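You operate a simulated robot arm through the tools that you are given. There is no shell and no other tool.

Carry out the task below with a simulated two-armed robot. There is one attempt and no reset: what you move stays moved.

JOB
Wash the home key and the grey cooler, then dab each one dry.
Fine: wash in the wash tub, dab on the yellow foam, then stand each on the dry rack. What is to be rubbed or washed off counts as gone when no trace of it is left.

The check looks at the end state, three seconds after you hand in, the way a careful person would. Anything else that was tipped, shoved, dropped, spilled or broken makes it a failure.

ROBOT AND FRAMES
Two 6-joint arms with two-finger parallel grippers on one trunk, on a base that drives. Base frame: it is fixed to the floor where the robot stands at the start and does not move with it; the origin is under the middle of the robot, x ahead of it, y to its left, z up. Lengths are in mm, angles in degrees, forces in N, time in s.
The left shoulder is at the start at [60, 187, 1047], the right one opposite. With the tool pointing down near the work surface each hand reaches from about 260 to 620 mm from the robot's upright axis, wherever it stands, measured 20 degrees to its own side. Places, roughly: dry rack [700, -300, 800]; wash tub [700, -600, 800]; yellow foam (8x5x2 cm) [500, -500, 800]. Payload 1.57 kg a hand.
Tool frame (each hand has its own): the origin (TCP) lies between the finger pads and is the grasp point; the fingertips stand 30 mm ahead of it; z points along the fingers, y is the line along which they close. Largest opening 110 mm; finger width 24, thickness 12; the body of the gripper, 48 by 112 mm, starts 78 mm behind the TCP.
Orientation is told as [roll, pitch, yaw] about the base's x, y, z axes, in that order, counted from this pose: with the fingers straight down and closing along the base's y, the tool's x points along the base's -x, its y along +y and its z along -z.

CONTROLS
- The arms move only by the tool arm_command. It takes "left_series", "right_series" or both (then of equal length, played together; a hand with none holds still); each is text: rows parted by semicolons, each of 7 numbers parted by spaces: the turn, a rotation vector about the tool's x, y, z in degrees, then the shift along the tool's x, y, z in mm, then the opening, from 0 (shut) to 1 (fully open). In form: wx wy wz dx dy dz grip; .... A call has 1 to 20 rows; each row shifts and turns the commanded pose from where the row before left it, along the tool's axes as they then stand. A row lasts 0.2 s, in which the tool goes at most 50 mm and 8.6 degrees; a call with a longer step from one row to the next is refused whole, and so is a gripper value outside its range. A pose out of reach is approached as far as the arm can. The call stops where the force on the tool passes 40 N (or 10 N more than at its start, if that is more) or the arm is blocked; 0.2 s more then pass. Each finger travels about 153 mm/s and halts on what it meets, pressing with about 43 N; the grip force reading is that of the motor and also rises with nothing between the fingers. The clock runs only during rows and for 0.2 s after the last one: add rows that do not move to give the fingers time. It gives the time, the measured TCP pose, the force on the tool (base axes), the opening and the grip force at its end, in the units of the frame above (readings bear some noise), with the torque about the TCP (base axes, N m) and any sound that the robot's microphone picked up.
- Cameras (640 x 400 px; columns grow to the right, rows downward): "scene" is now at [5.1, -45.6, 1586.2]; the picture's right is [-0.37, -0.93, -0.00], its down [-0.71, 0.29, -0.64] and it looks along [0.59, -0.24, -0.77] (base axes); focal length 269 px, centre (320, 200). "left" rides on the left gripper at [70, -16, -141] in its tool frame; the picture's right is [0.23, 0.97, 0.00], its down [-0.86, 0.20, -0.48] and it looks along [-0.47, 0.11, 0.88] (tool axes); focal length 222 px, centre (320, 200). "right" rides on the right gripper at [70, 16, -141] in its tool frame; the picture's right is [-0.23, 0.97, 0.00], its down [-0.86, -0.20, -0.48] and it looks along [-0.47, -0.11, 0.88] (tool axes); focal length 222 px, centre (320, 200). There is no depth. A picture from a camera that has moved, and an enlarged one, comes with that camera's place and axes in the base frame and with its lens. The place of the scene camera against the robot may be out by one fixed shift of up to 25 mm in any direction.
- get_image(camera): a new picture of that camera. The clock stands still meanwhile.
- lift_body(by): slides the trunk up (or, below 0, down) by that many mm; the arms and the scene camera ride with it, the base frame stays. It gives what a move gives, with no picture.
- drive_base(legs): drives the robot by 1 to 6 legs, each [ahead, left, turn to the left] in mm, mm and degrees, along the robot's own axes; the way and the turn of a leg run together, so that a leg with both is an arc; at most 1500 mm and 180 degrees a leg. The arms and the cameras ride along, it lands a little off, and it stops where it bumps. It gives what a move gives.
- head_to(pan, tilt): turns the head with the scene camera to pan (to the left, within 86 degrees either way) and tilt (down, from -29 to 69), counted from straight ahead of the robot. It gives what a move gives.
- inspect(camera, box): a new picture of the part [left, top, right, bottom] of that camera's present view, enlarged. The clock stands still meanwhile.
- sign_off(): hands the job in; it is judged then, once.

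Nothing tells you exact positions but the pictures and the camera data. Unless the task says otherwise, let go and move clear before handing in.

The tools are called after "Emit:" as name(argument=value, ...) on one line, values as JSON. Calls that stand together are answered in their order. arm_command: Moves the arms, as the interface text tells. Its arguments: {"type":"object","properties":{"left_series":{"type":"string"},"right_series":{"type":"string"}},"required":[]} The other tools are called the same way: lift_body (by) slides the trunk up or down; drive_base (legs) drives the base; head_to (pan, tilt) turns the head that bears the scene camera; get_image (camera) takes a picture; inspect (camera, box) takes an enlarged picture of a part of a camera's view; sign_off () hands the job in.

At the start:

```text
time: 0.0
left_tcp_pos: [400.6, -67.6, 1083.1]
left_tcp_rot: [0.0, 0.0, -0.1]
left_wrist_force: [-0.5, -0.7, 0.3]
left_wrist_torque: [0.01, 0.01, 0.01]
left_finger_gap: 109.9
left_grasp_force: 0.0
right_tcp_pos: [247.9, -369.5, 1010.8]
right_tcp_rot: [-0.1, 0.0, 0.0]
right_wrist_force: [-0.6, -1.2, -0.2]
right_wrist_torque: [-0.01, 0.02, -0.02]
right_finger_gap: 109.9
right_grasp_force: 0.2
trunk travel left (down, up): [-675.0, 315.0]
robot x, y, heading: [-0.1, 1.0, 0.0]
head pan, tilt: [-22.0, 50.1]
```

scene: 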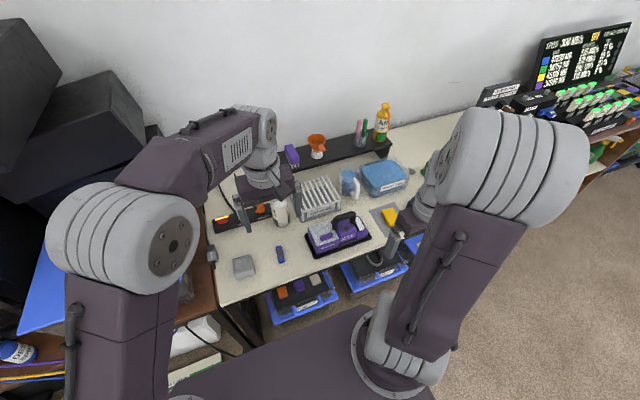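
right: 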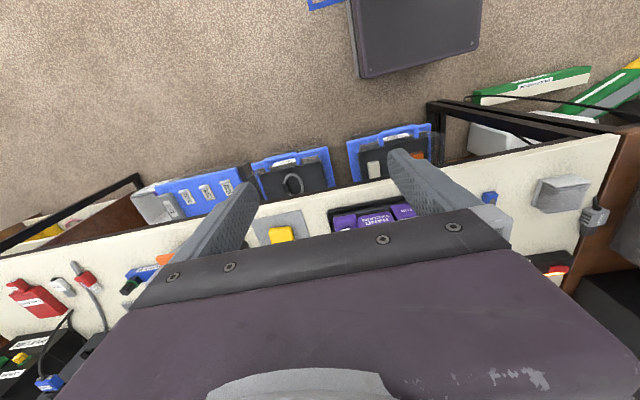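
left: 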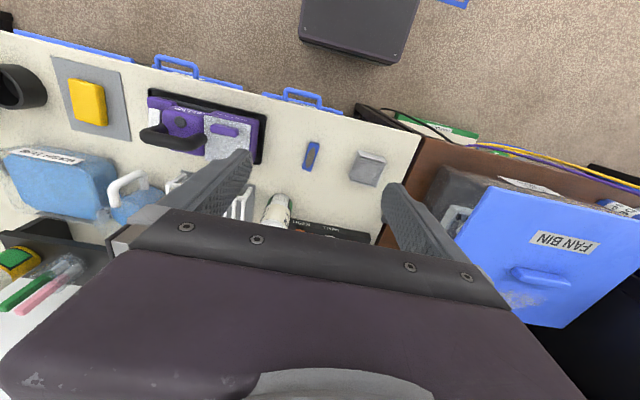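

I see a bench with a wash tub (blue), a white dry rack, the yellow foam on a grey mat, and probably the grey cooler and the blue home key near the left part of the bench. I'll look closer before moving anything.

Emit:
inspect(camera="scene", box=[200, 180, 440, 330])

Emit:
inspect(camera="left", box=[240, 100, 460, 240])

Emit:
inspect(camera="left", box=[0, 30, 280, 240])

Emit:
inspect(camera="right", box=[380, 150, 640, 310])

```text
2.67 times, centred on (320, 255) of scene
camera zoom: at [5.1, -45.6, 1586.2], right [-0.37, -0.93, 0.0], down [-0.71, 0.29, -0.64], along [0.59, -0.24, -0.77], focal length 717 px, centre (320, 53)
```

zoom: 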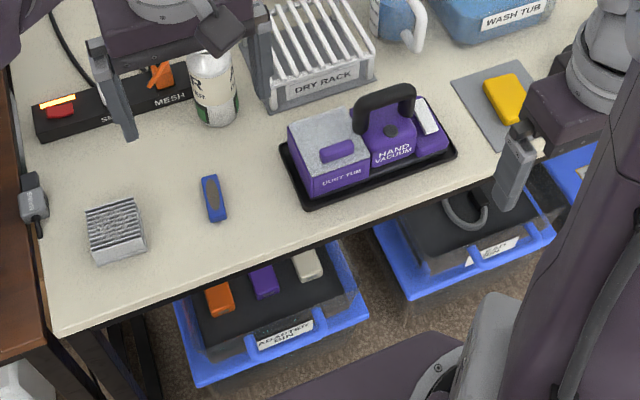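

```text
2.86 times, centred on (350, 170) of left
camera zoom: at [330.0, -83.8, 1224.6], right [-0.23, 0.97, 0.0], down [0.86, 0.2, 0.48], along [0.47, 0.11, -0.88], focal length 635 px, centre (234, 286)
```

zoom: 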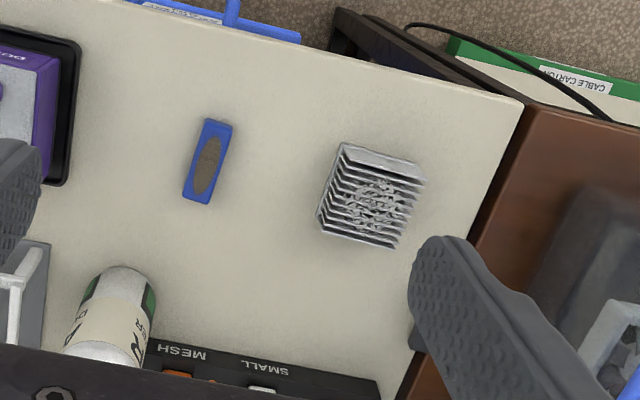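

```text
1.90 times, centred on (140, 135) of left
camera zoom: at [330.0, -83.8, 1224.6], right [-0.23, 0.97, 0.0], down [0.86, 0.2, 0.48], along [0.47, 0.11, -0.88], focal length 423 px, centre (663, 324)
```

zoom: 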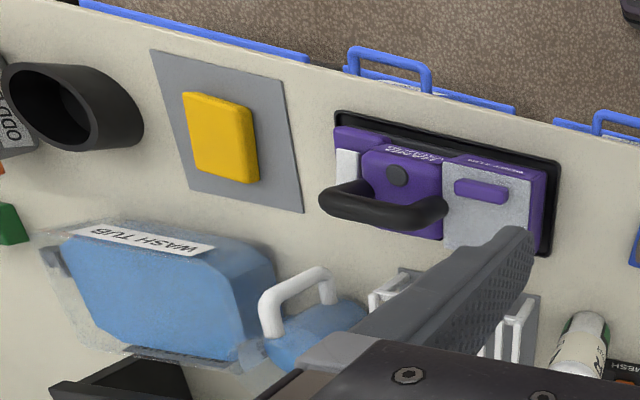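

```text
2.46 times, centred on (510, 230) of right
camera zoom: at [178.1, -352.9, 1151.0], right [0.23, 0.97, 0.0], down [0.86, -0.2, 0.48], along [0.47, -0.11, -0.88], focal length 547 px, centre (-148, 126)
```

zoom: 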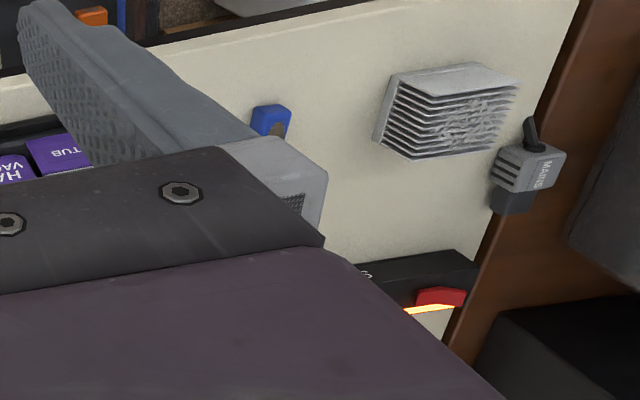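

The grey cooler (finned, with grimy fins) is on the left of the bench. Next to it is a blue stick with a brown stain, which may be the home key. I'll look around for other candidates.

Emit:
head_to(pan=-60, tilt=35)

Emit:
get_image(camera="scene")

Emit:
inspect(camera="scene", box=[200, 100, 420, 240])

Emit:
inspect(camera="scene", box=[0, 100, 220, 240])

Emit:
head_to(pan=0, tilt=45)

Emit:
get_image(camera="scene")

Emit:
head_to(pan=50, tilt=35)

Emit:
get_image(camera="scene")

```text
time: 1.0
left_tcp_pos: [399.9, -66.5, 1083.9]
left_tcp_rot: [0.0, 0.0, -0.1]
left_wrist_force: [0.2, 0.4, 0.4]
left_wrist_torque: [-0.01, 0.0, 0.01]
left_finger_gap: 110.1
left_grasp_force: 0.1
right_tcp_pos: [247.5, -370.4, 1011.2]
right_tcp_rot: [-0.1, -0.1, 0.0]
right_wrist_force: [0.5, 0.2, 0.1]
right_wrist_torque: [0.03, 0.0, 0.0]
right_finger_gap: 109.9
right_grasp_force: 0.0
trunk travel left (down, up): [-675.0, 315.0]
robot x, y, heading: [-1.8, -0.4, 0.0]
head pan, tilt: [-60.0, 35.0]
```

```text
taken
camera scene: at [-22.0, -93.0, 1608.1], right [-0.87, -0.5, 0.0], down [-0.29, 0.5, -0.82], along [0.41, -0.71, -0.57], focal length 269 px, centre (320, 200)
```

scene: 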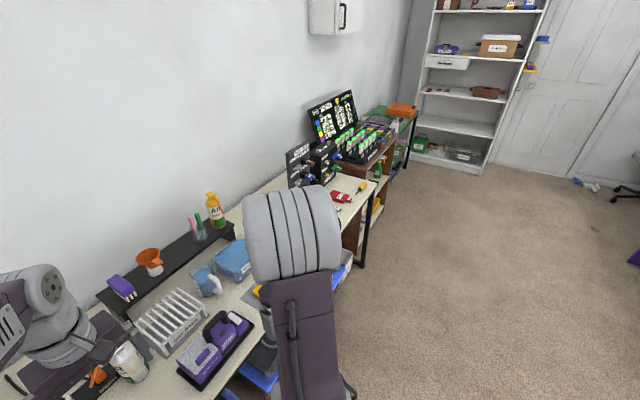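

```text
2.86 times, centred on (310, 170) of scene
camera zoom: at [-22.0, -93.0, 1608.1], right [-0.87, -0.5, 0.0], down [-0.29, 0.5, -0.82], along [0.41, -0.71, -0.57], focal length 768 px, centre (349, 286)
```

zoom: 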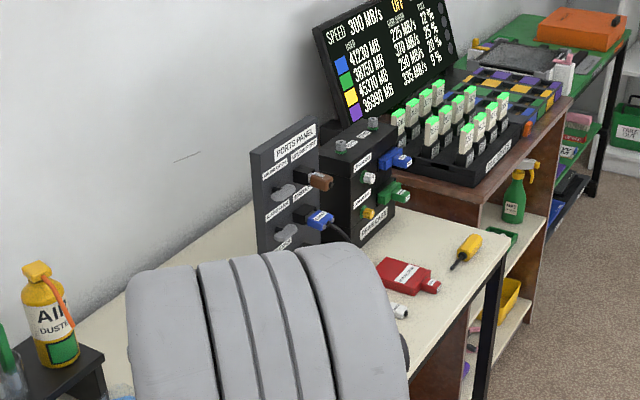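

```text
2.86 times, centred on (110, 170) of scene
camera zoom: at [-22.0, -93.0, 1608.1], right [-0.87, -0.5, 0.0], down [-0.29, 0.5, -0.82], along [0.41, -0.71, -0.57], focal length 768 px, centre (920, 286)
```

zoom: 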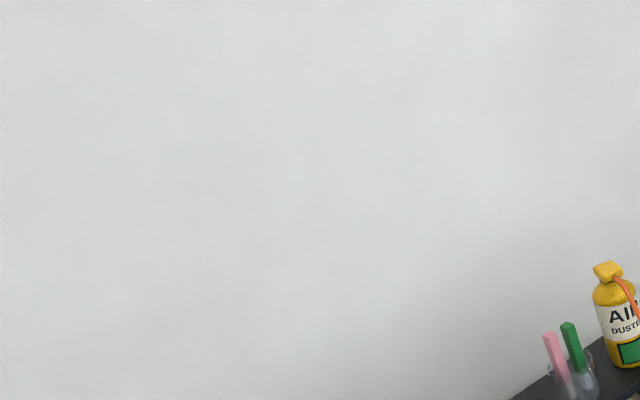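

```text
time: 2.3
left_tcp_pos: [400.8, -67.6, 1082.9]
left_tcp_rot: [0.0, 0.0, 0.0]
left_wrist_force: [-0.5, 0.9, 0.7]
left_wrist_torque: [0.01, 0.01, 0.01]
left_finger_gap: 110.2
left_grasp_force: 0.1
right_tcp_pos: [247.2, -368.5, 1010.2]
right_tcp_rot: [0.0, 0.0, 0.0]
right_wrist_force: [-0.4, 0.8, -0.1]
right_wrist_torque: [0.01, 0.02, -0.02]
right_finger_gap: 110.3
right_grasp_force: 0.1
trunk travel left (down, up): [-675.0, 315.0]
robot x, y, heading: [-2.0, 3.5, -0.0]
head pan, tilt: [0.0, 45.0]
```

```text
taken
camera scene: at [15.2, -16.9, 1593.3], right [0.0, -1.0, 0.0], down [-0.71, 0.0, -0.71], along [0.71, 0.0, -0.71], focal length 269 px, centre (320, 200)
```

scene: 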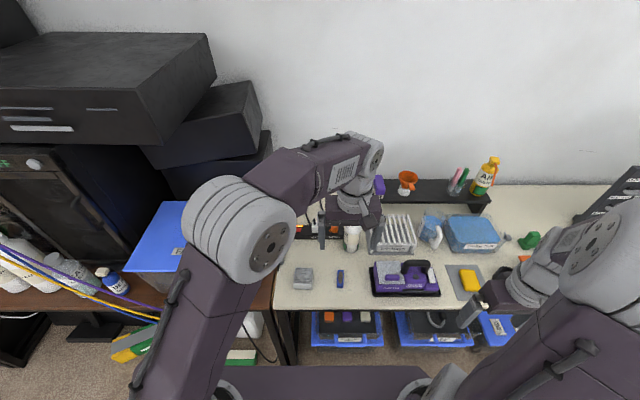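

```text
time: 3.5
left_tcp_pos: [400.9, -67.6, 1083.2]
left_tcp_rot: [0.0, 0.1, 0.0]
left_wrist_force: [-0.4, 0.1, 0.1]
left_wrist_torque: [0.01, 0.02, 0.02]
left_finger_gap: 110.0
left_grasp_force: 0.0
right_tcp_pos: [248.2, -368.4, 1009.6]
right_tcp_rot: [-0.1, 0.0, 0.1]
right_wrist_force: [-0.7, -0.2, 0.2]
right_wrist_torque: [-0.01, -0.01, 0.02]
right_finger_gap: 109.9
right_grasp_force: 0.0
trunk travel left (down, up): [-675.0, 315.0]
robot x, y, heading: [2.1, 0.1, -0.0]
head pan, tilt: [50.0, 35.0]
```

```text
taken
camera scene: at [-9.4, 50.6, 1608.1], right [0.77, -0.64, 0.0], down [-0.37, -0.44, -0.82], along [0.53, 0.63, -0.57], focal length 269 px, centre (320, 200)
```

scene: 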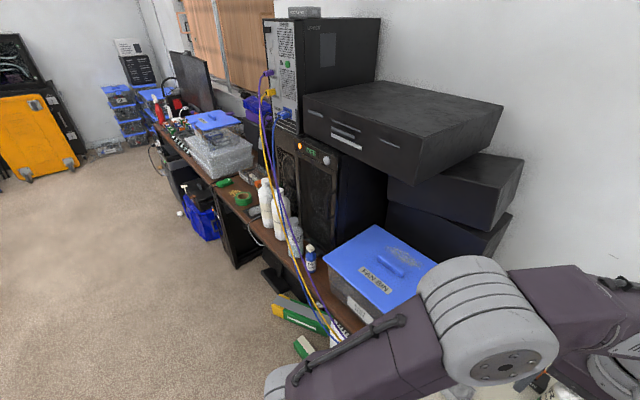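

The blue stick looks like a USB-type key. I'll check the other key-like things on both sides, since "home" may be written on something.

Emit:
inspect(camera="scene", box=[90, 40, 330, 190])

Emit:
inspect(camera="scene", box=[140, 90, 260, 165])

Emit:
inspect(camera="left", box=[290, 130, 340, 180])

Emit:
inspect(camera="left", box=[340, 140, 400, 195])

Emit:
head_to(pan=-60, tilt=25)

Emit:
inspect(camera="scene", box=[280, 120, 440, 260])

```text
2.67 times, centred on (210, 115) of scene
camera zoom: at [-9.4, 50.6, 1608.1], right [0.77, -0.64, 0.0], down [-0.37, -0.44, -0.82], along [0.53, 0.63, -0.57], focal length 717 px, centre (613, 427)
```

zoom: 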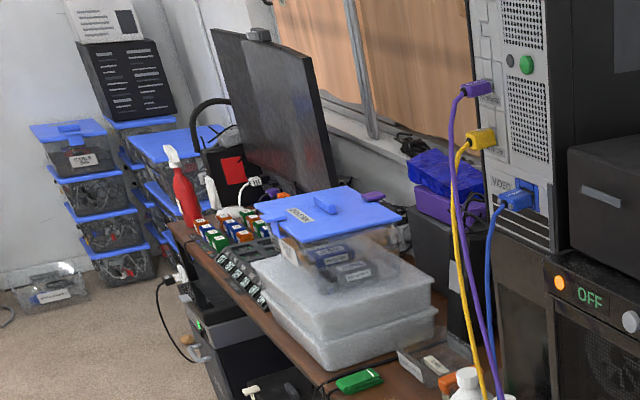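

```text
5.33 times, centred on (200, 128) of scene
camera zoom: at [-9.4, 50.6, 1608.1], right [0.77, -0.64, 0.0], down [-0.37, -0.44, -0.82], along [0.53, 0.63, -0.57], focal length 1435 px, centre (960, 587)
```

zoom: 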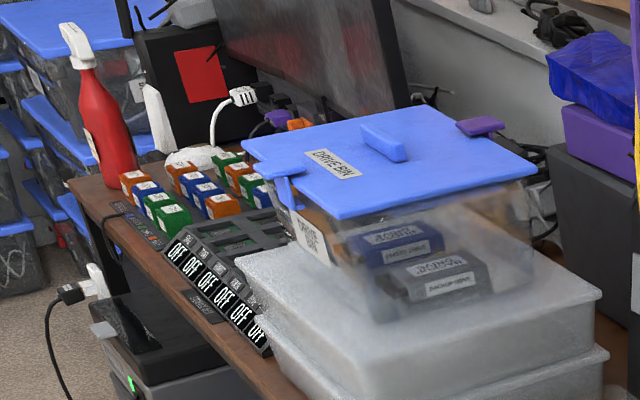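

```text
8.00 times, centred on (315, 155) of left
camera zoom: at [330.0, -83.8, 1224.6], right [-0.23, 0.97, 0.0], down [0.86, 0.2, 0.48], along [0.47, 0.11, -0.88], focal length 1777 px, centre (360, 560)
```

zoom: 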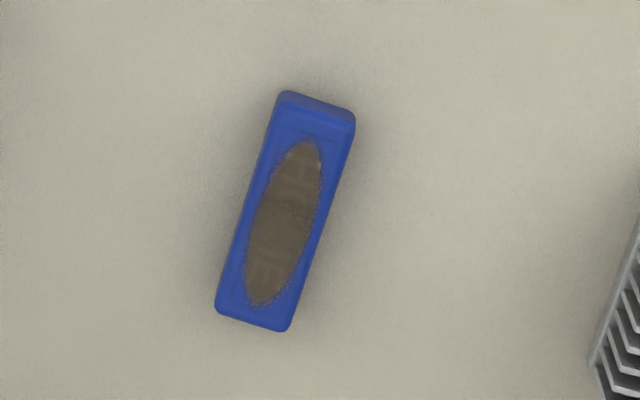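

```text
7.27 times, centred on (370, 168) of left
camera zoom: at [330.0, -83.8, 1224.6], right [-0.23, 0.97, 0.0], down [0.86, 0.2, 0.48], along [0.47, 0.11, -0.88], focal length 1615 px, centre (-44, 436)
```

zoom: 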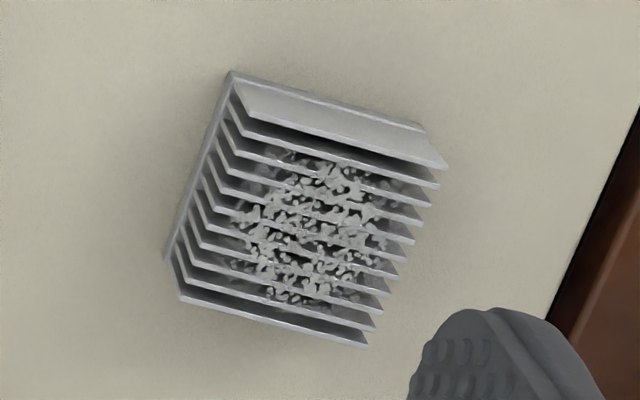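

```text
time: 5.4
left_tcp_pos: [400.3, -67.0, 1083.4]
left_tcp_rot: [0.0, 0.0, 0.0]
left_wrist_force: [-0.2, 0.4, -0.2]
left_wrist_torque: [0.0, 0.01, -0.01]
left_finger_gap: 110.1
left_grasp_force: 0.0
right_tcp_pos: [247.2, -368.2, 1010.9]
right_tcp_rot: [0.0, 0.0, 0.1]
right_wrist_force: [-0.4, 0.0, 0.8]
right_wrist_torque: [0.01, 0.05, -0.02]
right_finger_gap: 110.0
right_grasp_force: 0.1
trunk travel left (down, up): [-675.0, 315.0]
robot x, y, heading: [-3.7, -2.6, 0.1]
head pan, tilt: [-60.0, 25.0]
```

```text
2.86 times, centred on (360, 190) of scene
camera zoom: at [-20.0, -96.6, 1623.9], right [-0.87, -0.5, 0.0], down [-0.21, 0.37, -0.91], along [0.45, -0.78, -0.42], focal length 768 px, centre (206, 229)
```

zoom: 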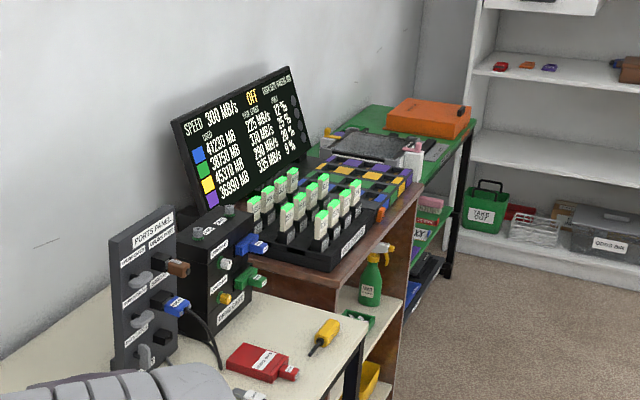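

The blue key shows faint lettering ("H…E") under its brown stain, so I take it to be the home key at about [479, -67, 745], with the cooler at about [480, 62, 755]. The tub is near [650, -580] and the foam near [475, -515]. Before driving I'll check the floor clearance and the tub and rack.

Emit:
head_to(pan=-35, tilt=69)

Emit:
get_image(camera="scene")

Emit:
inspect(camera="scene", box=[160, 120, 480, 320])

Emit:
head_to(pan=-35, tilt=45)

Emit:
inspect(camera="scene", box=[220, 130, 440, 270])

```text
time: 6.5
left_tcp_pos: [401.7, -67.1, 1083.7]
left_tcp_rot: [0.0, -0.1, 0.1]
left_wrist_force: [-0.4, -0.2, 0.4]
left_wrist_torque: [0.01, -0.02, 0.01]
left_finger_gap: 110.0
left_grasp_force: 0.1
right_tcp_pos: [247.3, -368.5, 1011.1]
right_tcp_rot: [0.0, 0.0, 0.1]
right_wrist_force: [-0.4, -0.3, 0.0]
right_wrist_torque: [-0.04, 0.02, 0.02]
right_finger_gap: 109.9
right_grasp_force: 0.0
trunk travel left (down, up): [-675.0, 315.0]
robot x, y, heading: [-2.8, 1.9, -0.0]
head pan, tilt: [-35.0, 68.8]
```

```text
taken
camera scene: at [-20.3, -49.0, 1564.5], right [-0.57, -0.82, 0.0], down [-0.76, 0.53, -0.36], along [0.3, -0.21, -0.93], focal length 269 px, centre (320, 200)
```

scene: 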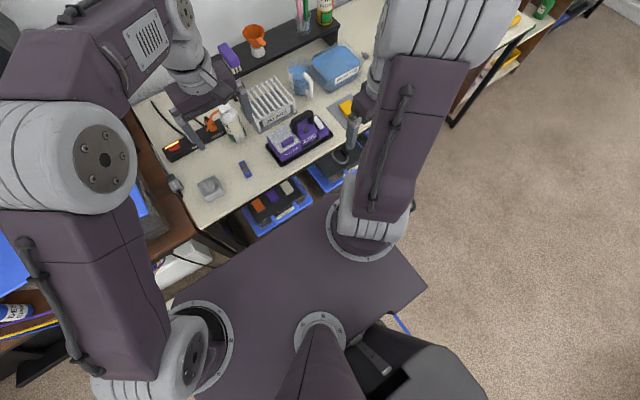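

```text
2.00 times, centred on (320, 220) of scene
camera zoom: at [-20.3, -49.0, 1564.5], right [-0.57, -0.82, 0.0], down [-0.76, 0.53, -0.36], along [0.3, -0.21, -0.93], focal length 538 px, centre (320, 160)
```

zoom: 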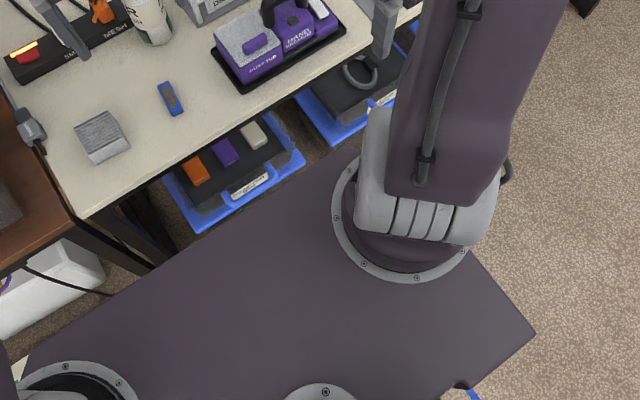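

```text
time: 7.4
left_tcp_pos: [400.7, -66.7, 1081.2]
left_tcp_rot: [0.0, 0.0, -0.1]
left_wrist_force: [-0.5, 0.0, 0.6]
left_wrist_torque: [0.01, 0.0, 0.0]
left_finger_gap: 110.0
left_grasp_force: 0.0
right_tcp_pos: [247.7, -368.5, 1010.7]
right_tcp_rot: [0.0, 0.0, -0.1]
right_wrist_force: [-0.6, 1.0, -0.2]
right_wrist_torque: [0.02, 0.0, 0.02]
right_finger_gap: 110.0
right_grasp_force: 0.1
trunk travel left (down, up): [-675.0, 315.0]
robot x, y, heading: [0.8, 0.5, 0.0]
head pan, tilt: [-35.0, 45.0]
```

```text
2.86 times, centred on (330, 200) of scene
camera zoom: at [0.4, -63.4, 1593.2], right [-0.57, -0.82, 0.0], down [-0.58, 0.41, -0.71], along [0.58, -0.41, -0.71], focal length 768 px, centre (291, 200)
```

zoom: 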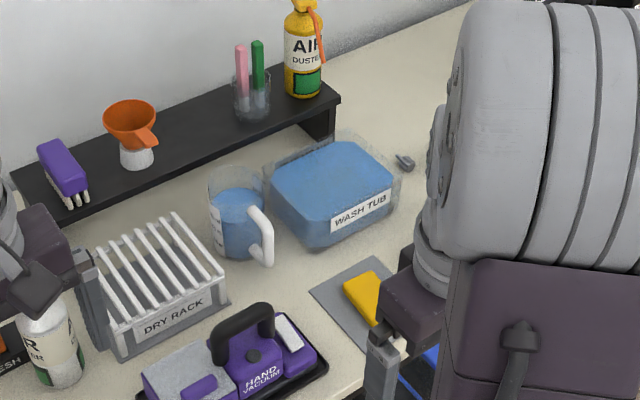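

The base platform's front edge is at about x=287 and the bench edge at about 383, so I can drive ahead about 60 mm at most. I'll work with the left hand: first shift the robot right so the cooler and key are in front of the left shoulder, then look from above.

Emit:
drive_base(legs=[[0, -120, 0]])

Emit:
head_to(pan=5, tilt=55)

Emit:
get_image(camera="scene")

Emit:
get_image(camera="left")

```text
time: 8.6
left_tcp_pos: [401.0, -184.5, 1082.2]
left_tcp_rot: [-0.1, 0.0, 0.0]
left_wrist_force: [0.6, 0.4, -0.5]
left_wrist_torque: [0.01, -0.03, 0.01]
left_finger_gap: 110.2
left_grasp_force: 0.1
right_tcp_pos: [248.1, -487.6, 1010.4]
right_tcp_rot: [0.0, 0.1, 0.0]
right_wrist_force: [0.3, -0.3, 0.9]
right_wrist_torque: [0.0, 0.02, 0.0]
right_finger_gap: 109.9
right_grasp_force: 0.1
trunk travel left (down, up): [-675.0, 315.0]
robot x, y, heading: [4.8, -117.3, -0.1]
head pan, tilt: [-35.0, 45.0]
```

```text
time: 9.7
left_tcp_pos: [400.8, -184.9, 1084.1]
left_tcp_rot: [0.0, 0.0, 0.0]
left_wrist_force: [-0.8, -0.2, 0.5]
left_wrist_torque: [-0.05, 0.0, -0.01]
left_finger_gap: 110.0
left_grasp_force: 0.0
right_tcp_pos: [247.4, -487.8, 1010.4]
right_tcp_rot: [0.0, -0.1, 0.0]
right_wrist_force: [-0.5, 0.3, -0.5]
right_wrist_torque: [0.0, 0.01, -0.01]
right_finger_gap: 110.0
right_grasp_force: 0.1
trunk travel left (down, up): [-675.0, 315.0]
robot x, y, heading: [-1.6, -119.4, 0.1]
head pan, tilt: [5.0, 55.0]
```

```text
taken
camera scene: at [5.7, -129.3, 1579.9], right [0.09, -1.0, 0.0], down [-0.82, -0.07, -0.57], along [0.57, 0.05, -0.82], focal length 269 px, centre (320, 200)
```

scene: 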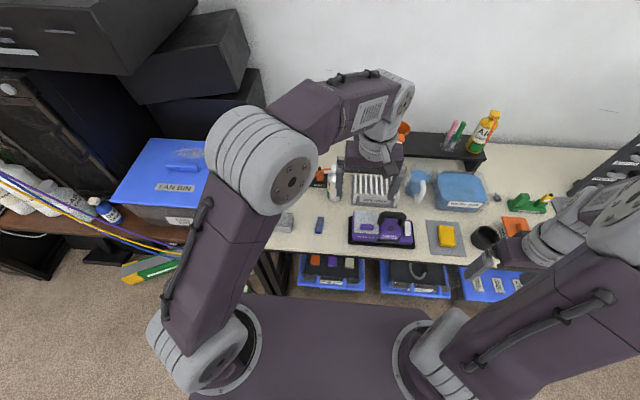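

```text
taken
camera left: at [330.0, -202.5, 1224.7], right [-0.23, 0.97, 0.0], down [0.86, 0.2, 0.48], along [0.47, 0.11, -0.88], focal length 222 px, centre (320, 200)
```

left: 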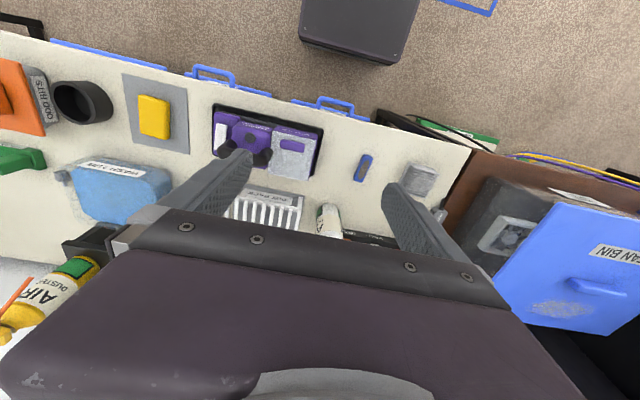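

The robot moved as expected. Now I'll bring the left hand above the key for a closer look.

Emit:
arm_command(left_series="0 0 0 -15 24 0 1; 0 0 0 -15 24 25 1; 0 0 0 -16 24 33 1; 0 0 0 -16 24 33 1; 0 0 0 -16 22 33 1; 0 0 0 0 0 0 1")

Emit:
get_image(camera="left")

Emit:
inspect(camera="left", box=[220, 40, 500, 200])

```text
time: 11.1
left_tcp_pos: [475.9, -67.0, 957.2]
left_tcp_rot: [0.0, 0.0, 0.0]
left_wrist_force: [-0.3, 0.1, 0.2]
left_wrist_torque: [0.04, -0.01, 0.0]
left_finger_gap: 109.9
left_grasp_force: 0.1
right_tcp_pos: [245.4, -486.3, 1010.8]
right_tcp_rot: [0.1, 0.0, 0.0]
right_wrist_force: [-0.5, -0.1, 0.2]
right_wrist_torque: [-0.01, -0.01, -0.02]
right_finger_gap: 110.0
right_grasp_force: 0.0
trunk travel left (down, up): [-675.0, 315.0]
robot x, y, heading: [-1.9, -123.3, 0.4]
head pan, tilt: [5.0, 55.0]
```

```text
taken
camera left: at [405.8, -83.3, 1099.4], right [-0.23, 0.97, 0.0], down [0.85, 0.2, 0.48], along [0.47, 0.11, -0.88], focal length 222 px, centre (320, 200)
```

left: 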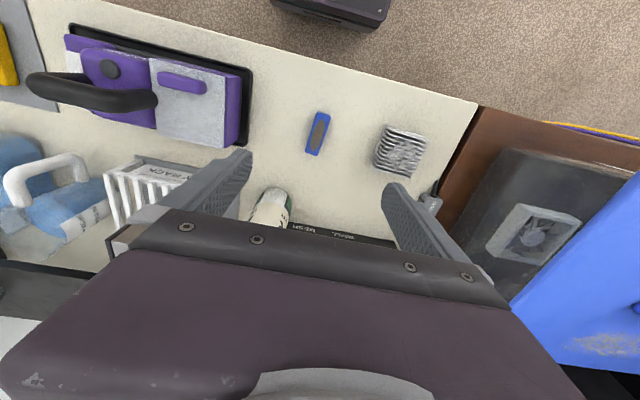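

```text
2.29 times, centred on (360, 120) of left
camera zoom: at [405.8, -83.3, 1099.4], right [-0.23, 0.97, 0.0], down [0.85, 0.2, 0.48], along [0.47, 0.11, -0.88], focal length 508 px, centre (229, 383)
```

zoom: 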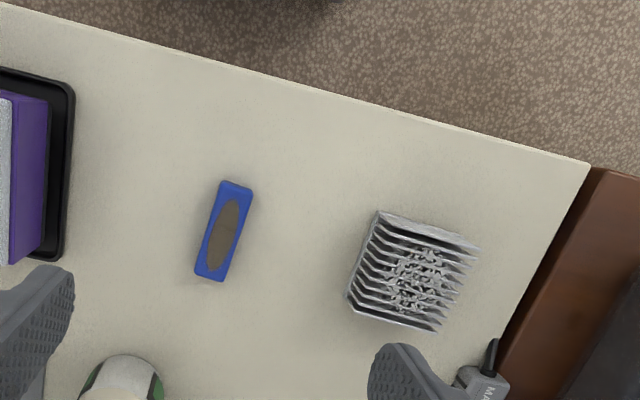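

The key lies almost along x at about [482, -69], and the cooler is squared to the frame at about [475, 59]. I'll lower the left hand over the key and check the alignment.

Emit:
arm_command(left_series="0 0 0 -5 -2 30 0.6; 0 0 0 0 0 40 0.6; 0 0 0 0 0 40 0.6; 0 0 0 0 0 20 0.6; 0 0 0 0 0 0 0.6; 0 0 0 0 0 0 0.6")

Emit:
get_image(camera="left")

Emit:
inspect(camera="left", box=[240, 80, 400, 180])

```text
time: 12.5
left_tcp_pos: [482.7, -69.3, 829.8]
left_tcp_rot: [0.1, 0.0, 0.0]
left_wrist_force: [0.3, 0.2, -0.3]
left_wrist_torque: [0.01, -0.01, -0.01]
left_finger_gap: 66.0
left_grasp_force: 0.1
right_tcp_pos: [248.9, -487.7, 1010.4]
right_tcp_rot: [0.1, 0.0, -0.1]
right_wrist_force: [0.1, 0.2, 0.5]
right_wrist_torque: [-0.04, 0.0, 0.01]
right_finger_gap: 110.2
right_grasp_force: 0.0
trunk travel left (down, up): [-675.0, 315.0]
robot x, y, heading: [-1.0, -114.9, -0.0]
head pan, tilt: [5.0, 55.0]
```

```text
taken
camera left: at [412.5, -85.5, 971.0], right [-0.23, 0.97, 0.0], down [0.86, 0.2, 0.48], along [0.47, 0.11, -0.88], focal length 222 px, centre (320, 200)
```

left: 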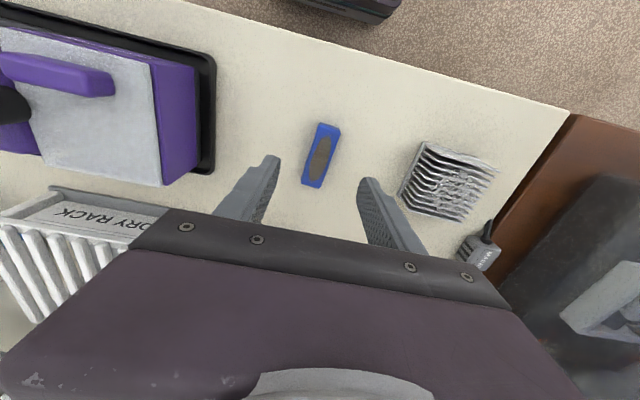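

```text
4.00 times, centred on (320, 130) of left
camera zoom: at [412.5, -85.5, 971.0], right [-0.23, 0.97, 0.0], down [0.86, 0.2, 0.48], along [0.47, 0.11, -0.88], focal length 888 px, centre (320, 480)
```

zoom: 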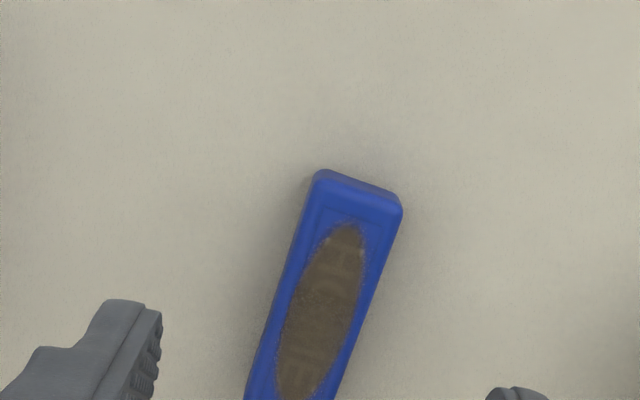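

The key reads "HOME", so it is the right one. It lies centred between the fingers; next I'll descend in small steps, feeling for the bench top.

Emit:
arm_command(left_series="0 0 0 -2 1.5 25 0.5; 0 0 0 0 0 25 0.5; 0 0 0 0 0 4 0.5; 0 0 0 0 0 3 0.5; 0 0 0 0 0 0 0.5")

Emit:
get_image(camera="left")

```text
time: 13.4
left_tcp_pos: [484.6, -67.9, 779.8]
left_tcp_rot: [-0.1, -0.5, -0.1]
left_wrist_force: [-11.9, 0.8, 30.5]
left_wrist_torque: [1.04, 0.69, 0.12]
left_finger_gap: 56.9
left_grasp_force: 0.6
right_tcp_pos: [243.9, -488.4, 1012.8]
right_tcp_rot: [-0.1, -0.2, 0.1]
right_wrist_force: [0.5, -0.8, -1.0]
right_wrist_torque: [-0.01, 0.02, -0.02]
right_finger_gap: 110.2
right_grasp_force: 0.1
trunk travel left (down, up): [-675.0, 315.0]
robot x, y, heading: [-2.8, -117.6, -0.2]
head pan, tilt: [5.0, 55.0]
stopped in row 4 (left hand): the force on the tool passed its limit at 48 N (the readings are from after the stop); the commanded pose is now the measured one
```

```text
taken
camera left: at [413.2, -84.8, 921.0], right [-0.23, 0.97, 0.0], down [0.85, 0.2, 0.49], along [0.47, 0.11, -0.87], focal length 222 px, centre (320, 200)
```

left: 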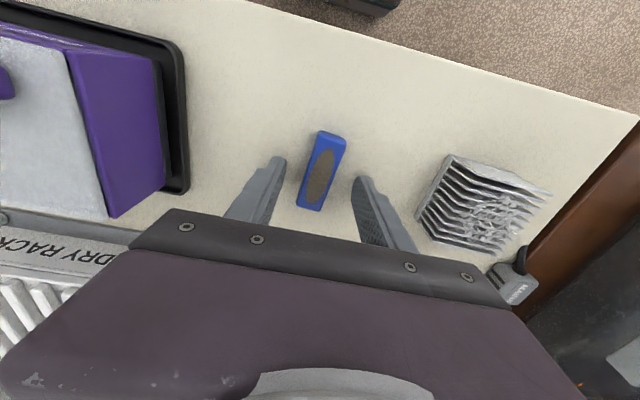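

The fingertips touched the bench, so its top is at z≈750. I'll back off 3 mm, close on the key and lift.

Emit:
arm_command(left_series="0 0 0 0 0 -3 0.5; 0 0 0 0 0 0 0.3; 0 0 0 0 0 0 0.1; 0 0 0 0 0 0 0; 0 0 0 0 0 0 0")

Emit:
inspect(camera="left", box=[240, 100, 400, 240])

```text
time: 14.6
left_tcp_pos: [488.7, -67.0, 781.0]
left_tcp_rot: [-0.2, -0.6, 0.0]
left_wrist_force: [4.2, 5.6, 12.8]
left_wrist_torque: [0.34, -0.02, -0.09]
left_finger_gap: 20.1
left_grasp_force: 34.1
right_tcp_pos: [246.9, -487.7, 1011.8]
right_tcp_rot: [0.1, 0.0, 0.0]
right_wrist_force: [0.0, 0.6, -0.6]
right_wrist_torque: [0.03, 0.02, -0.03]
right_finger_gap: 109.9
right_grasp_force: 0.0
trunk travel left (down, up): [-675.0, 315.0]
robot x, y, heading: [0.7, -118.5, -0.1]
head pan, tilt: [5.0, 55.0]
```

```text
2.86 times, centred on (320, 170) of left
camera zoom: at [416.6, -84.5, 921.1], right [-0.23, 0.97, -0.01], down [0.85, 0.2, 0.49], along [0.48, 0.11, -0.87], focal length 635 px, centre (320, 286)
```

zoom: 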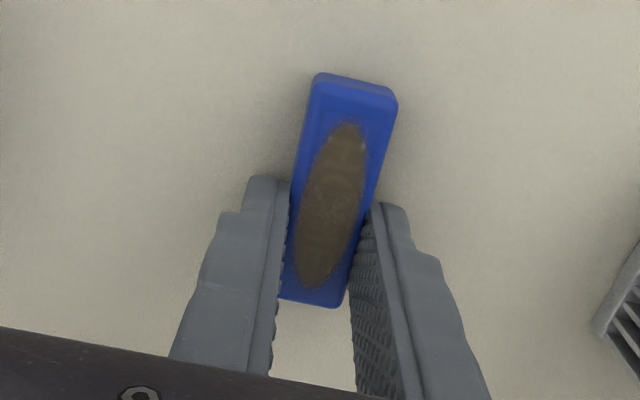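

The key is held, but about 10 mm off its middle. I'll open, shift 10 mm toward the robot and regrip, then lift.

Emit:
arm_command(left_series="0 0 0 0 0 -2 0.2; 0 0 0 0 0 0 0.4; 0 0 0 6 0 0 0.4; 0 0 0 4 0 0 0.4; 0 0 0 0 0 0 0.2; 0 0 0 0 0 0 0; 0 0 0 0 0 0 0; 0 0 0 0 0 0 0")

Emit:
inspect(camera="left", box=[240, 100, 400, 240])

```text
time: 16.4
left_tcp_pos: [479.1, -69.0, 782.2]
left_tcp_rot: [-0.1, -0.4, 0.0]
left_wrist_force: [0.1, -0.1, -1.2]
left_wrist_torque: [-0.03, 0.03, 0.04]
left_finger_gap: 20.1
left_grasp_force: 33.8
right_tcp_pos: [248.4, -488.6, 1010.3]
right_tcp_rot: [0.0, 0.0, 0.1]
right_wrist_force: [0.5, 0.5, -0.7]
right_wrist_torque: [0.0, -0.02, -0.03]
right_finger_gap: 109.9
right_grasp_force: 0.2
trunk travel left (down, up): [-675.0, 315.0]
robot x, y, heading: [0.9, -119.1, 0.1]
head pan, tilt: [5.0, 55.0]
```

```text
2.86 times, centred on (320, 170) of left
camera zoom: at [406.9, -84.5, 922.8], right [-0.23, 0.97, 0.0], down [0.85, 0.2, 0.48], along [0.47, 0.11, -0.87], focal length 635 px, centre (320, 286)
```

zoom: 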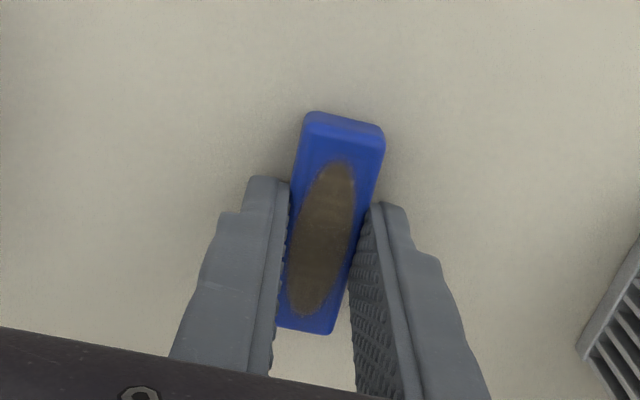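

The key is gripped near its middle. I'll lift it, drive right toward the tub, and look there.

Emit:
arm_command(left_series="0 0 0 0 0 -20 0; 0 0 0 0 0 -45 0; 0 0 0 0 0 -45 0; 0 0 0 0 0 -45 0; 0 0 0 0 0 -45 0; 0 0 0 0 0 0 0")

Emit:
drive_base(legs=[[0, -500, 0]])

Emit:
head_to(pan=10, tilt=55)

Emit:
get_image(camera="scene")

Emit:
get_image(camera="left")

```text
time: 17.8
left_tcp_pos: [476.3, -67.5, 982.1]
left_tcp_rot: [-0.1, -0.3, 0.0]
left_wrist_force: [-0.5, 0.5, -0.3]
left_wrist_torque: [-0.02, 0.01, 0.02]
left_finger_gap: 20.3
left_grasp_force: 34.1
right_tcp_pos: [249.0, -487.8, 1010.6]
right_tcp_rot: [0.0, -0.1, 0.0]
right_wrist_force: [-0.4, -0.1, 0.1]
right_wrist_torque: [0.02, -0.05, 0.01]
right_finger_gap: 110.2
right_grasp_force: 0.1
trunk travel left (down, up): [-675.0, 315.0]
robot x, y, heading: [-0.2, -116.6, -0.2]
head pan, tilt: [5.0, 55.0]
```

```text
time: 20.8
left_tcp_pos: [475.7, -578.3, 983.4]
left_tcp_rot: [-0.3, -0.4, -0.2]
left_wrist_force: [-1.0, 0.5, -0.3]
left_wrist_torque: [0.02, 0.0, -0.01]
left_finger_gap: 20.1
left_grasp_force: 33.9
right_tcp_pos: [245.6, -998.2, 1012.2]
right_tcp_rot: [0.0, 0.1, -0.2]
right_wrist_force: [0.3, -0.1, 0.1]
right_wrist_torque: [0.0, 0.05, -0.01]
right_finger_gap: 110.1
right_grasp_force: 0.0
trunk travel left (down, up): [-675.0, 315.0]
robot x, y, heading: [-3.1, -626.1, -0.1]
head pan, tilt: [5.0, 55.0]
```

```text
time: 21.4
left_tcp_pos: [474.6, -579.0, 981.5]
left_tcp_rot: [-0.1, -0.5, -0.2]
left_wrist_force: [0.3, 1.0, -1.1]
left_wrist_torque: [0.01, -0.02, 0.01]
left_finger_gap: 20.4
left_grasp_force: 33.5
right_tcp_pos: [245.4, -998.3, 1009.5]
right_tcp_rot: [0.0, 0.1, -0.2]
right_wrist_force: [0.2, -0.7, 0.1]
right_wrist_torque: [0.03, -0.03, 0.01]
right_finger_gap: 109.9
right_grasp_force: 0.0
trunk travel left (down, up): [-675.0, 315.0]
robot x, y, heading: [-1.0, -627.1, -0.3]
head pan, tilt: [10.0, 55.0]
```

```text
taken
camera scene: at [4.1, -632.9, 1579.9], right [0.17, -0.99, 0.0], down [-0.81, -0.14, -0.57], along [0.57, 0.1, -0.82], focal length 269 px, centre (320, 200)
```

scene: 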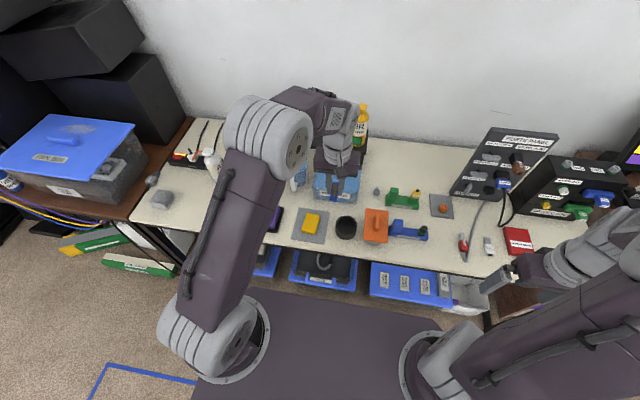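

```text
taken
camera left: at [403.7, -595.0, 1123.3], right [-0.22, 0.97, 0.0], down [0.85, 0.2, 0.48], along [0.47, 0.11, -0.87], focal length 222 px, centre (320, 200)
```

left: 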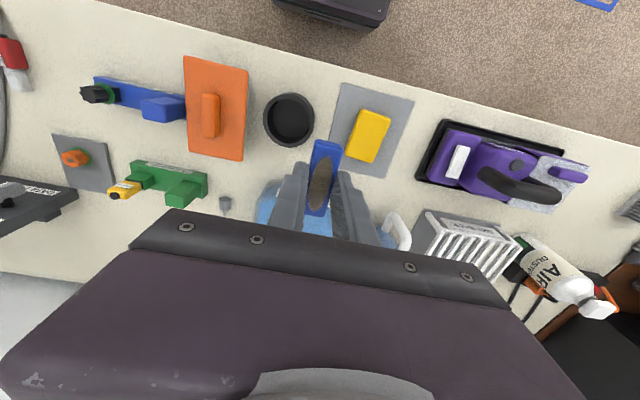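

I need a clear view of the tub, so I'll shift the hand left by about 130 mm and look.

Emit:
arm_command(left_series="0 0 0 0 40 -15 0; 0 0 0 0 45 -15 0; 0 0 0 0 45 0 0; 0 0 0 0 0 0 0")

Emit:
get_image(camera="left")

Emit:
inspect(camera="left", box=[100, 80, 320, 220])

Emit:
get_image(camera="scene")

```text
time: 22.4
left_tcp_pos: [475.2, -448.6, 1012.2]
left_tcp_rot: [-0.1, -0.5, -0.3]
left_wrist_force: [-0.2, 0.6, 0.2]
left_wrist_torque: [0.01, -0.02, -0.03]
left_finger_gap: 20.2
left_grasp_force: 33.7
right_tcp_pos: [245.5, -998.8, 1010.4]
right_tcp_rot: [0.0, 0.0, -0.2]
right_wrist_force: [0.7, -0.5, 1.0]
right_wrist_torque: [0.0, -0.01, 0.03]
right_finger_gap: 109.9
right_grasp_force: 0.0
trunk travel left (down, up): [-675.0, 315.0]
robot x, y, heading: [-2.3, -627.4, -0.3]
head pan, tilt: [10.0, 55.0]
```

```text
taken
camera left: at [403.3, -465.2, 1153.4], right [-0.22, 0.97, 0.0], down [0.85, 0.2, 0.49], along [0.47, 0.11, -0.87], focal length 222 px, centre (320, 200)
```

left: 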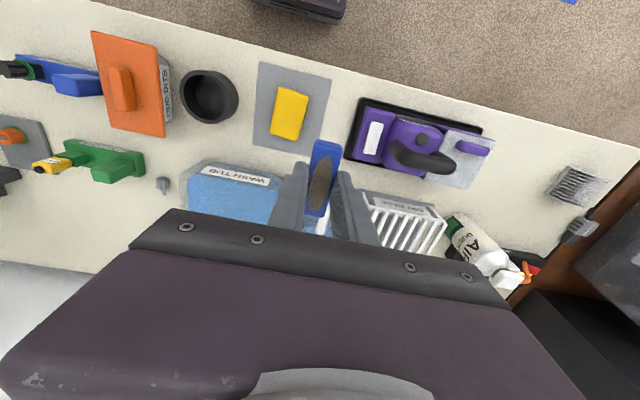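

```text
2.86 times, centred on (210, 150) of left
camera zoom: at [403.3, -465.2, 1153.4], right [-0.22, 0.97, 0.0], down [0.85, 0.2, 0.49], along [0.47, 0.11, -0.87], focal length 635 px, centre (634, 343)
```

zoom: 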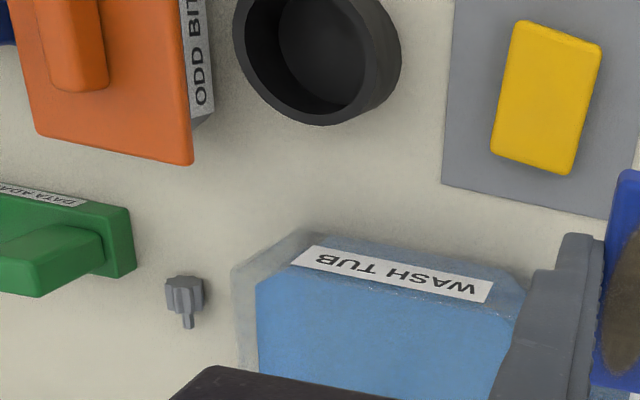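

```text
taken
camera scene: at [4.0, -633.1, 1579.9], right [0.17, -0.99, 0.0], down [-0.81, -0.14, -0.57], along [0.57, 0.1, -0.82], focal length 269 px, centre (320, 200)
```

scene: 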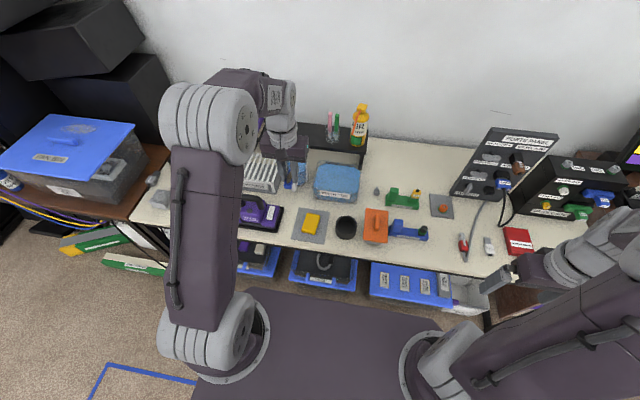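

Emit:
inspect(camera="scene", box=[280, 120, 420, 250])

Emit:
inspect(camera="scene", box=[220, 110, 360, 220])

```text
3.08 times, centred on (350, 185) of scene
camera zoom: at [4.0, -633.1, 1579.9], right [0.17, -0.99, 0.0], down [-0.81, -0.14, -0.57], along [0.57, 0.1, -0.82], focal length 828 px, centre (228, 246)
```

zoom: 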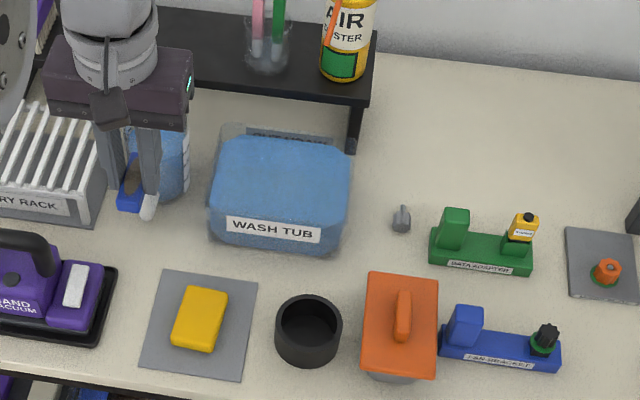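

```text
3.64 times, centred on (290, 165) of scene
camera zoom: at [4.0, -633.1, 1579.9], right [0.17, -0.99, 0.0], down [-0.81, -0.14, -0.57], along [0.57, 0.1, -0.82], focal length 978 px, centre (429, 327)
```

zoom: 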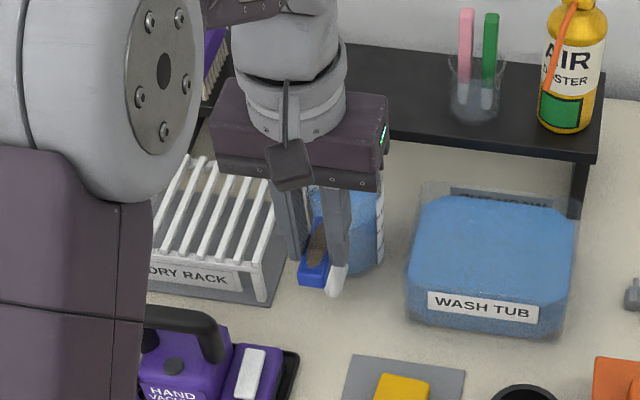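

The tub water spans about x 604–724 and y -649 to -483, with the foam at about [464, -500]. The base front (x≈245) is well short of the bench edge (385) and the bins (about 415). I'll drive ahead 90 mm to bring the tub within reach.

Emit:
drive_base(legs=[[90, 0, 0]])

Emit:
get_image(camera="left")

Emit:
inspect(camera="left", box=[280, 160, 500, 300])

Emit:
inspect(camera="scene", box=[220, 110, 420, 250])

```text
time: 23.5
left_tcp_pos: [566.1, -448.0, 1012.7]
left_tcp_rot: [0.0, -0.6, -0.1]
left_wrist_force: [-0.3, 0.5, -0.3]
left_wrist_torque: [0.03, 0.01, 0.0]
left_finger_gap: 20.3
left_grasp_force: 33.5
right_tcp_pos: [337.3, -997.8, 1009.2]
right_tcp_rot: [-0.1, 0.0, -0.1]
right_wrist_force: [0.2, -1.3, -0.1]
right_wrist_torque: [-0.01, 0.01, 0.0]
right_finger_gap: 109.9
right_grasp_force: 0.1
trunk travel left (down, up): [-675.0, 315.0]
robot x, y, heading: [91.5, -624.9, -0.4]
head pan, tilt: [10.0, 55.0]
```

```text
taken
camera left: at [494.3, -464.7, 1153.3], right [-0.22, 0.97, 0.0], down [0.85, 0.2, 0.48], along [0.47, 0.11, -0.87], focal length 222 px, centre (320, 200)
```

left: 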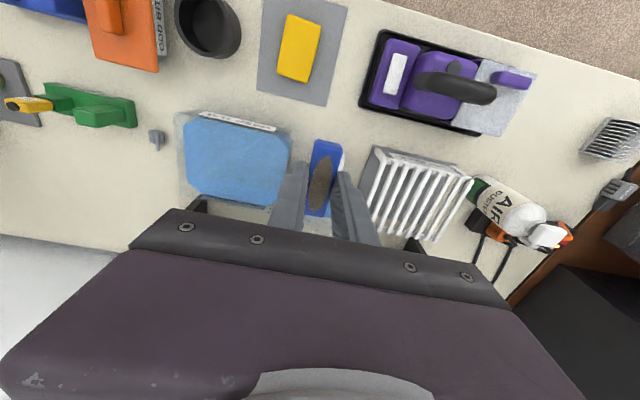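

```text
2.86 times, centred on (390, 230) of left
camera zoom: at [494.3, -464.7, 1153.3], right [-0.22, 0.97, 0.0], down [0.85, 0.2, 0.48], along [0.47, 0.11, -0.87], focal length 635 px, centre (120, 114)
```

zoom: 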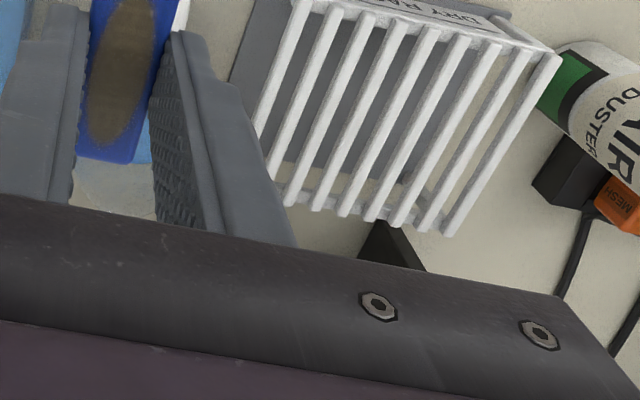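

```text
2.86 times, centred on (320, 180) of scene
camera zoom: at [95.0, -632.6, 1579.9], right [0.17, -0.99, 0.0], down [-0.81, -0.14, -0.57], along [0.56, 0.1, -0.82], focal length 768 px, centre (320, 257)
```

zoom: 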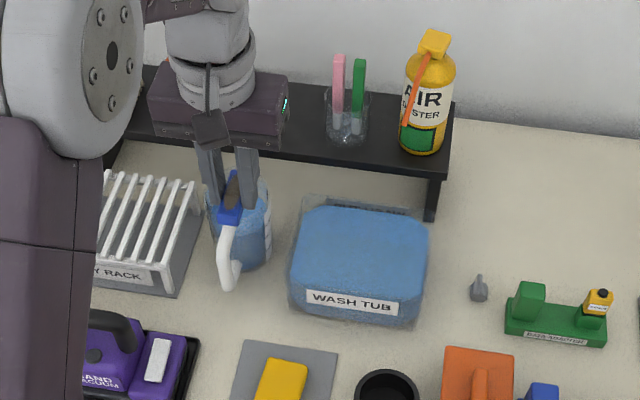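

The tub water is centred at about [652, -568]. I'll move the key above it at a safe height, then check before dipping.

Emit:
arm_command(left_series="0 0 0 -5 -35 0 0; 0 0 0 -20 -35 10 0; 0 0 0 -27 -27 10 0; 0 0 0 -27 -25 10 0; 0 0 0 0 0 10 0; 0 0 0 0 0 0 0")

Emit:
get_image(camera="left")

Emit:
inspect(camera="scene", box=[220, 110, 420, 250])

```text
time: 24.9
left_tcp_pos: [645.9, -571.6, 972.2]
left_tcp_rot: [0.0, -0.6, -0.1]
left_wrist_force: [0.1, 0.0, 0.2]
left_wrist_torque: [0.02, -0.03, 0.01]
left_finger_gap: 20.5
left_grasp_force: 33.6
right_tcp_pos: [336.9, -998.0, 1010.5]
right_tcp_rot: [0.1, 0.1, -0.1]
right_wrist_force: [0.9, 0.0, 0.0]
right_wrist_torque: [0.02, -0.01, 0.0]
right_finger_gap: 110.2
right_grasp_force: 0.1
trunk travel left (down, up): [-675.0, 315.0]
robot x, y, heading: [91.4, -622.6, 0.1]
head pan, tilt: [10.0, 55.0]
```

```text
taken
camera left: at [574.2, -586.8, 1113.2], right [-0.22, 0.97, 0.0], down [0.85, 0.2, 0.48], along [0.47, 0.11, -0.87], focal length 222 px, centre (320, 200)
```

left: 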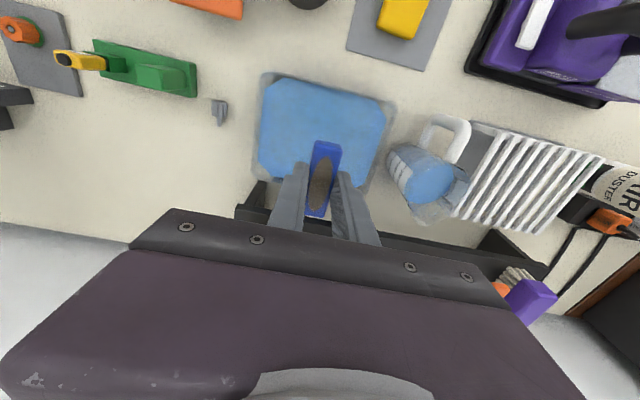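

```text
2.86 times, centred on (320, 180) of scene
camera zoom: at [95.0, -632.6, 1579.9], right [0.17, -0.99, 0.0], down [-0.81, -0.14, -0.57], along [0.57, 0.1, -0.82], focal length 768 px, centre (320, 257)
```

zoom: 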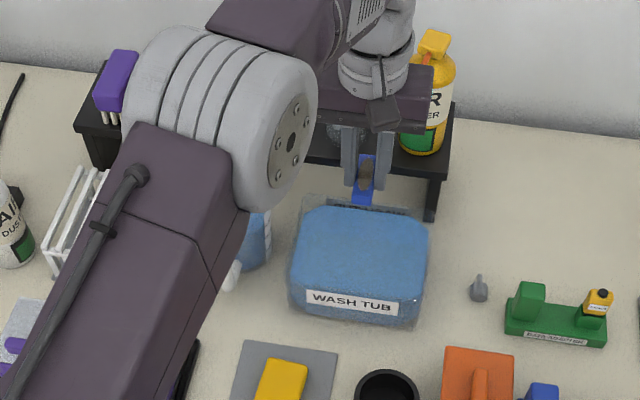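

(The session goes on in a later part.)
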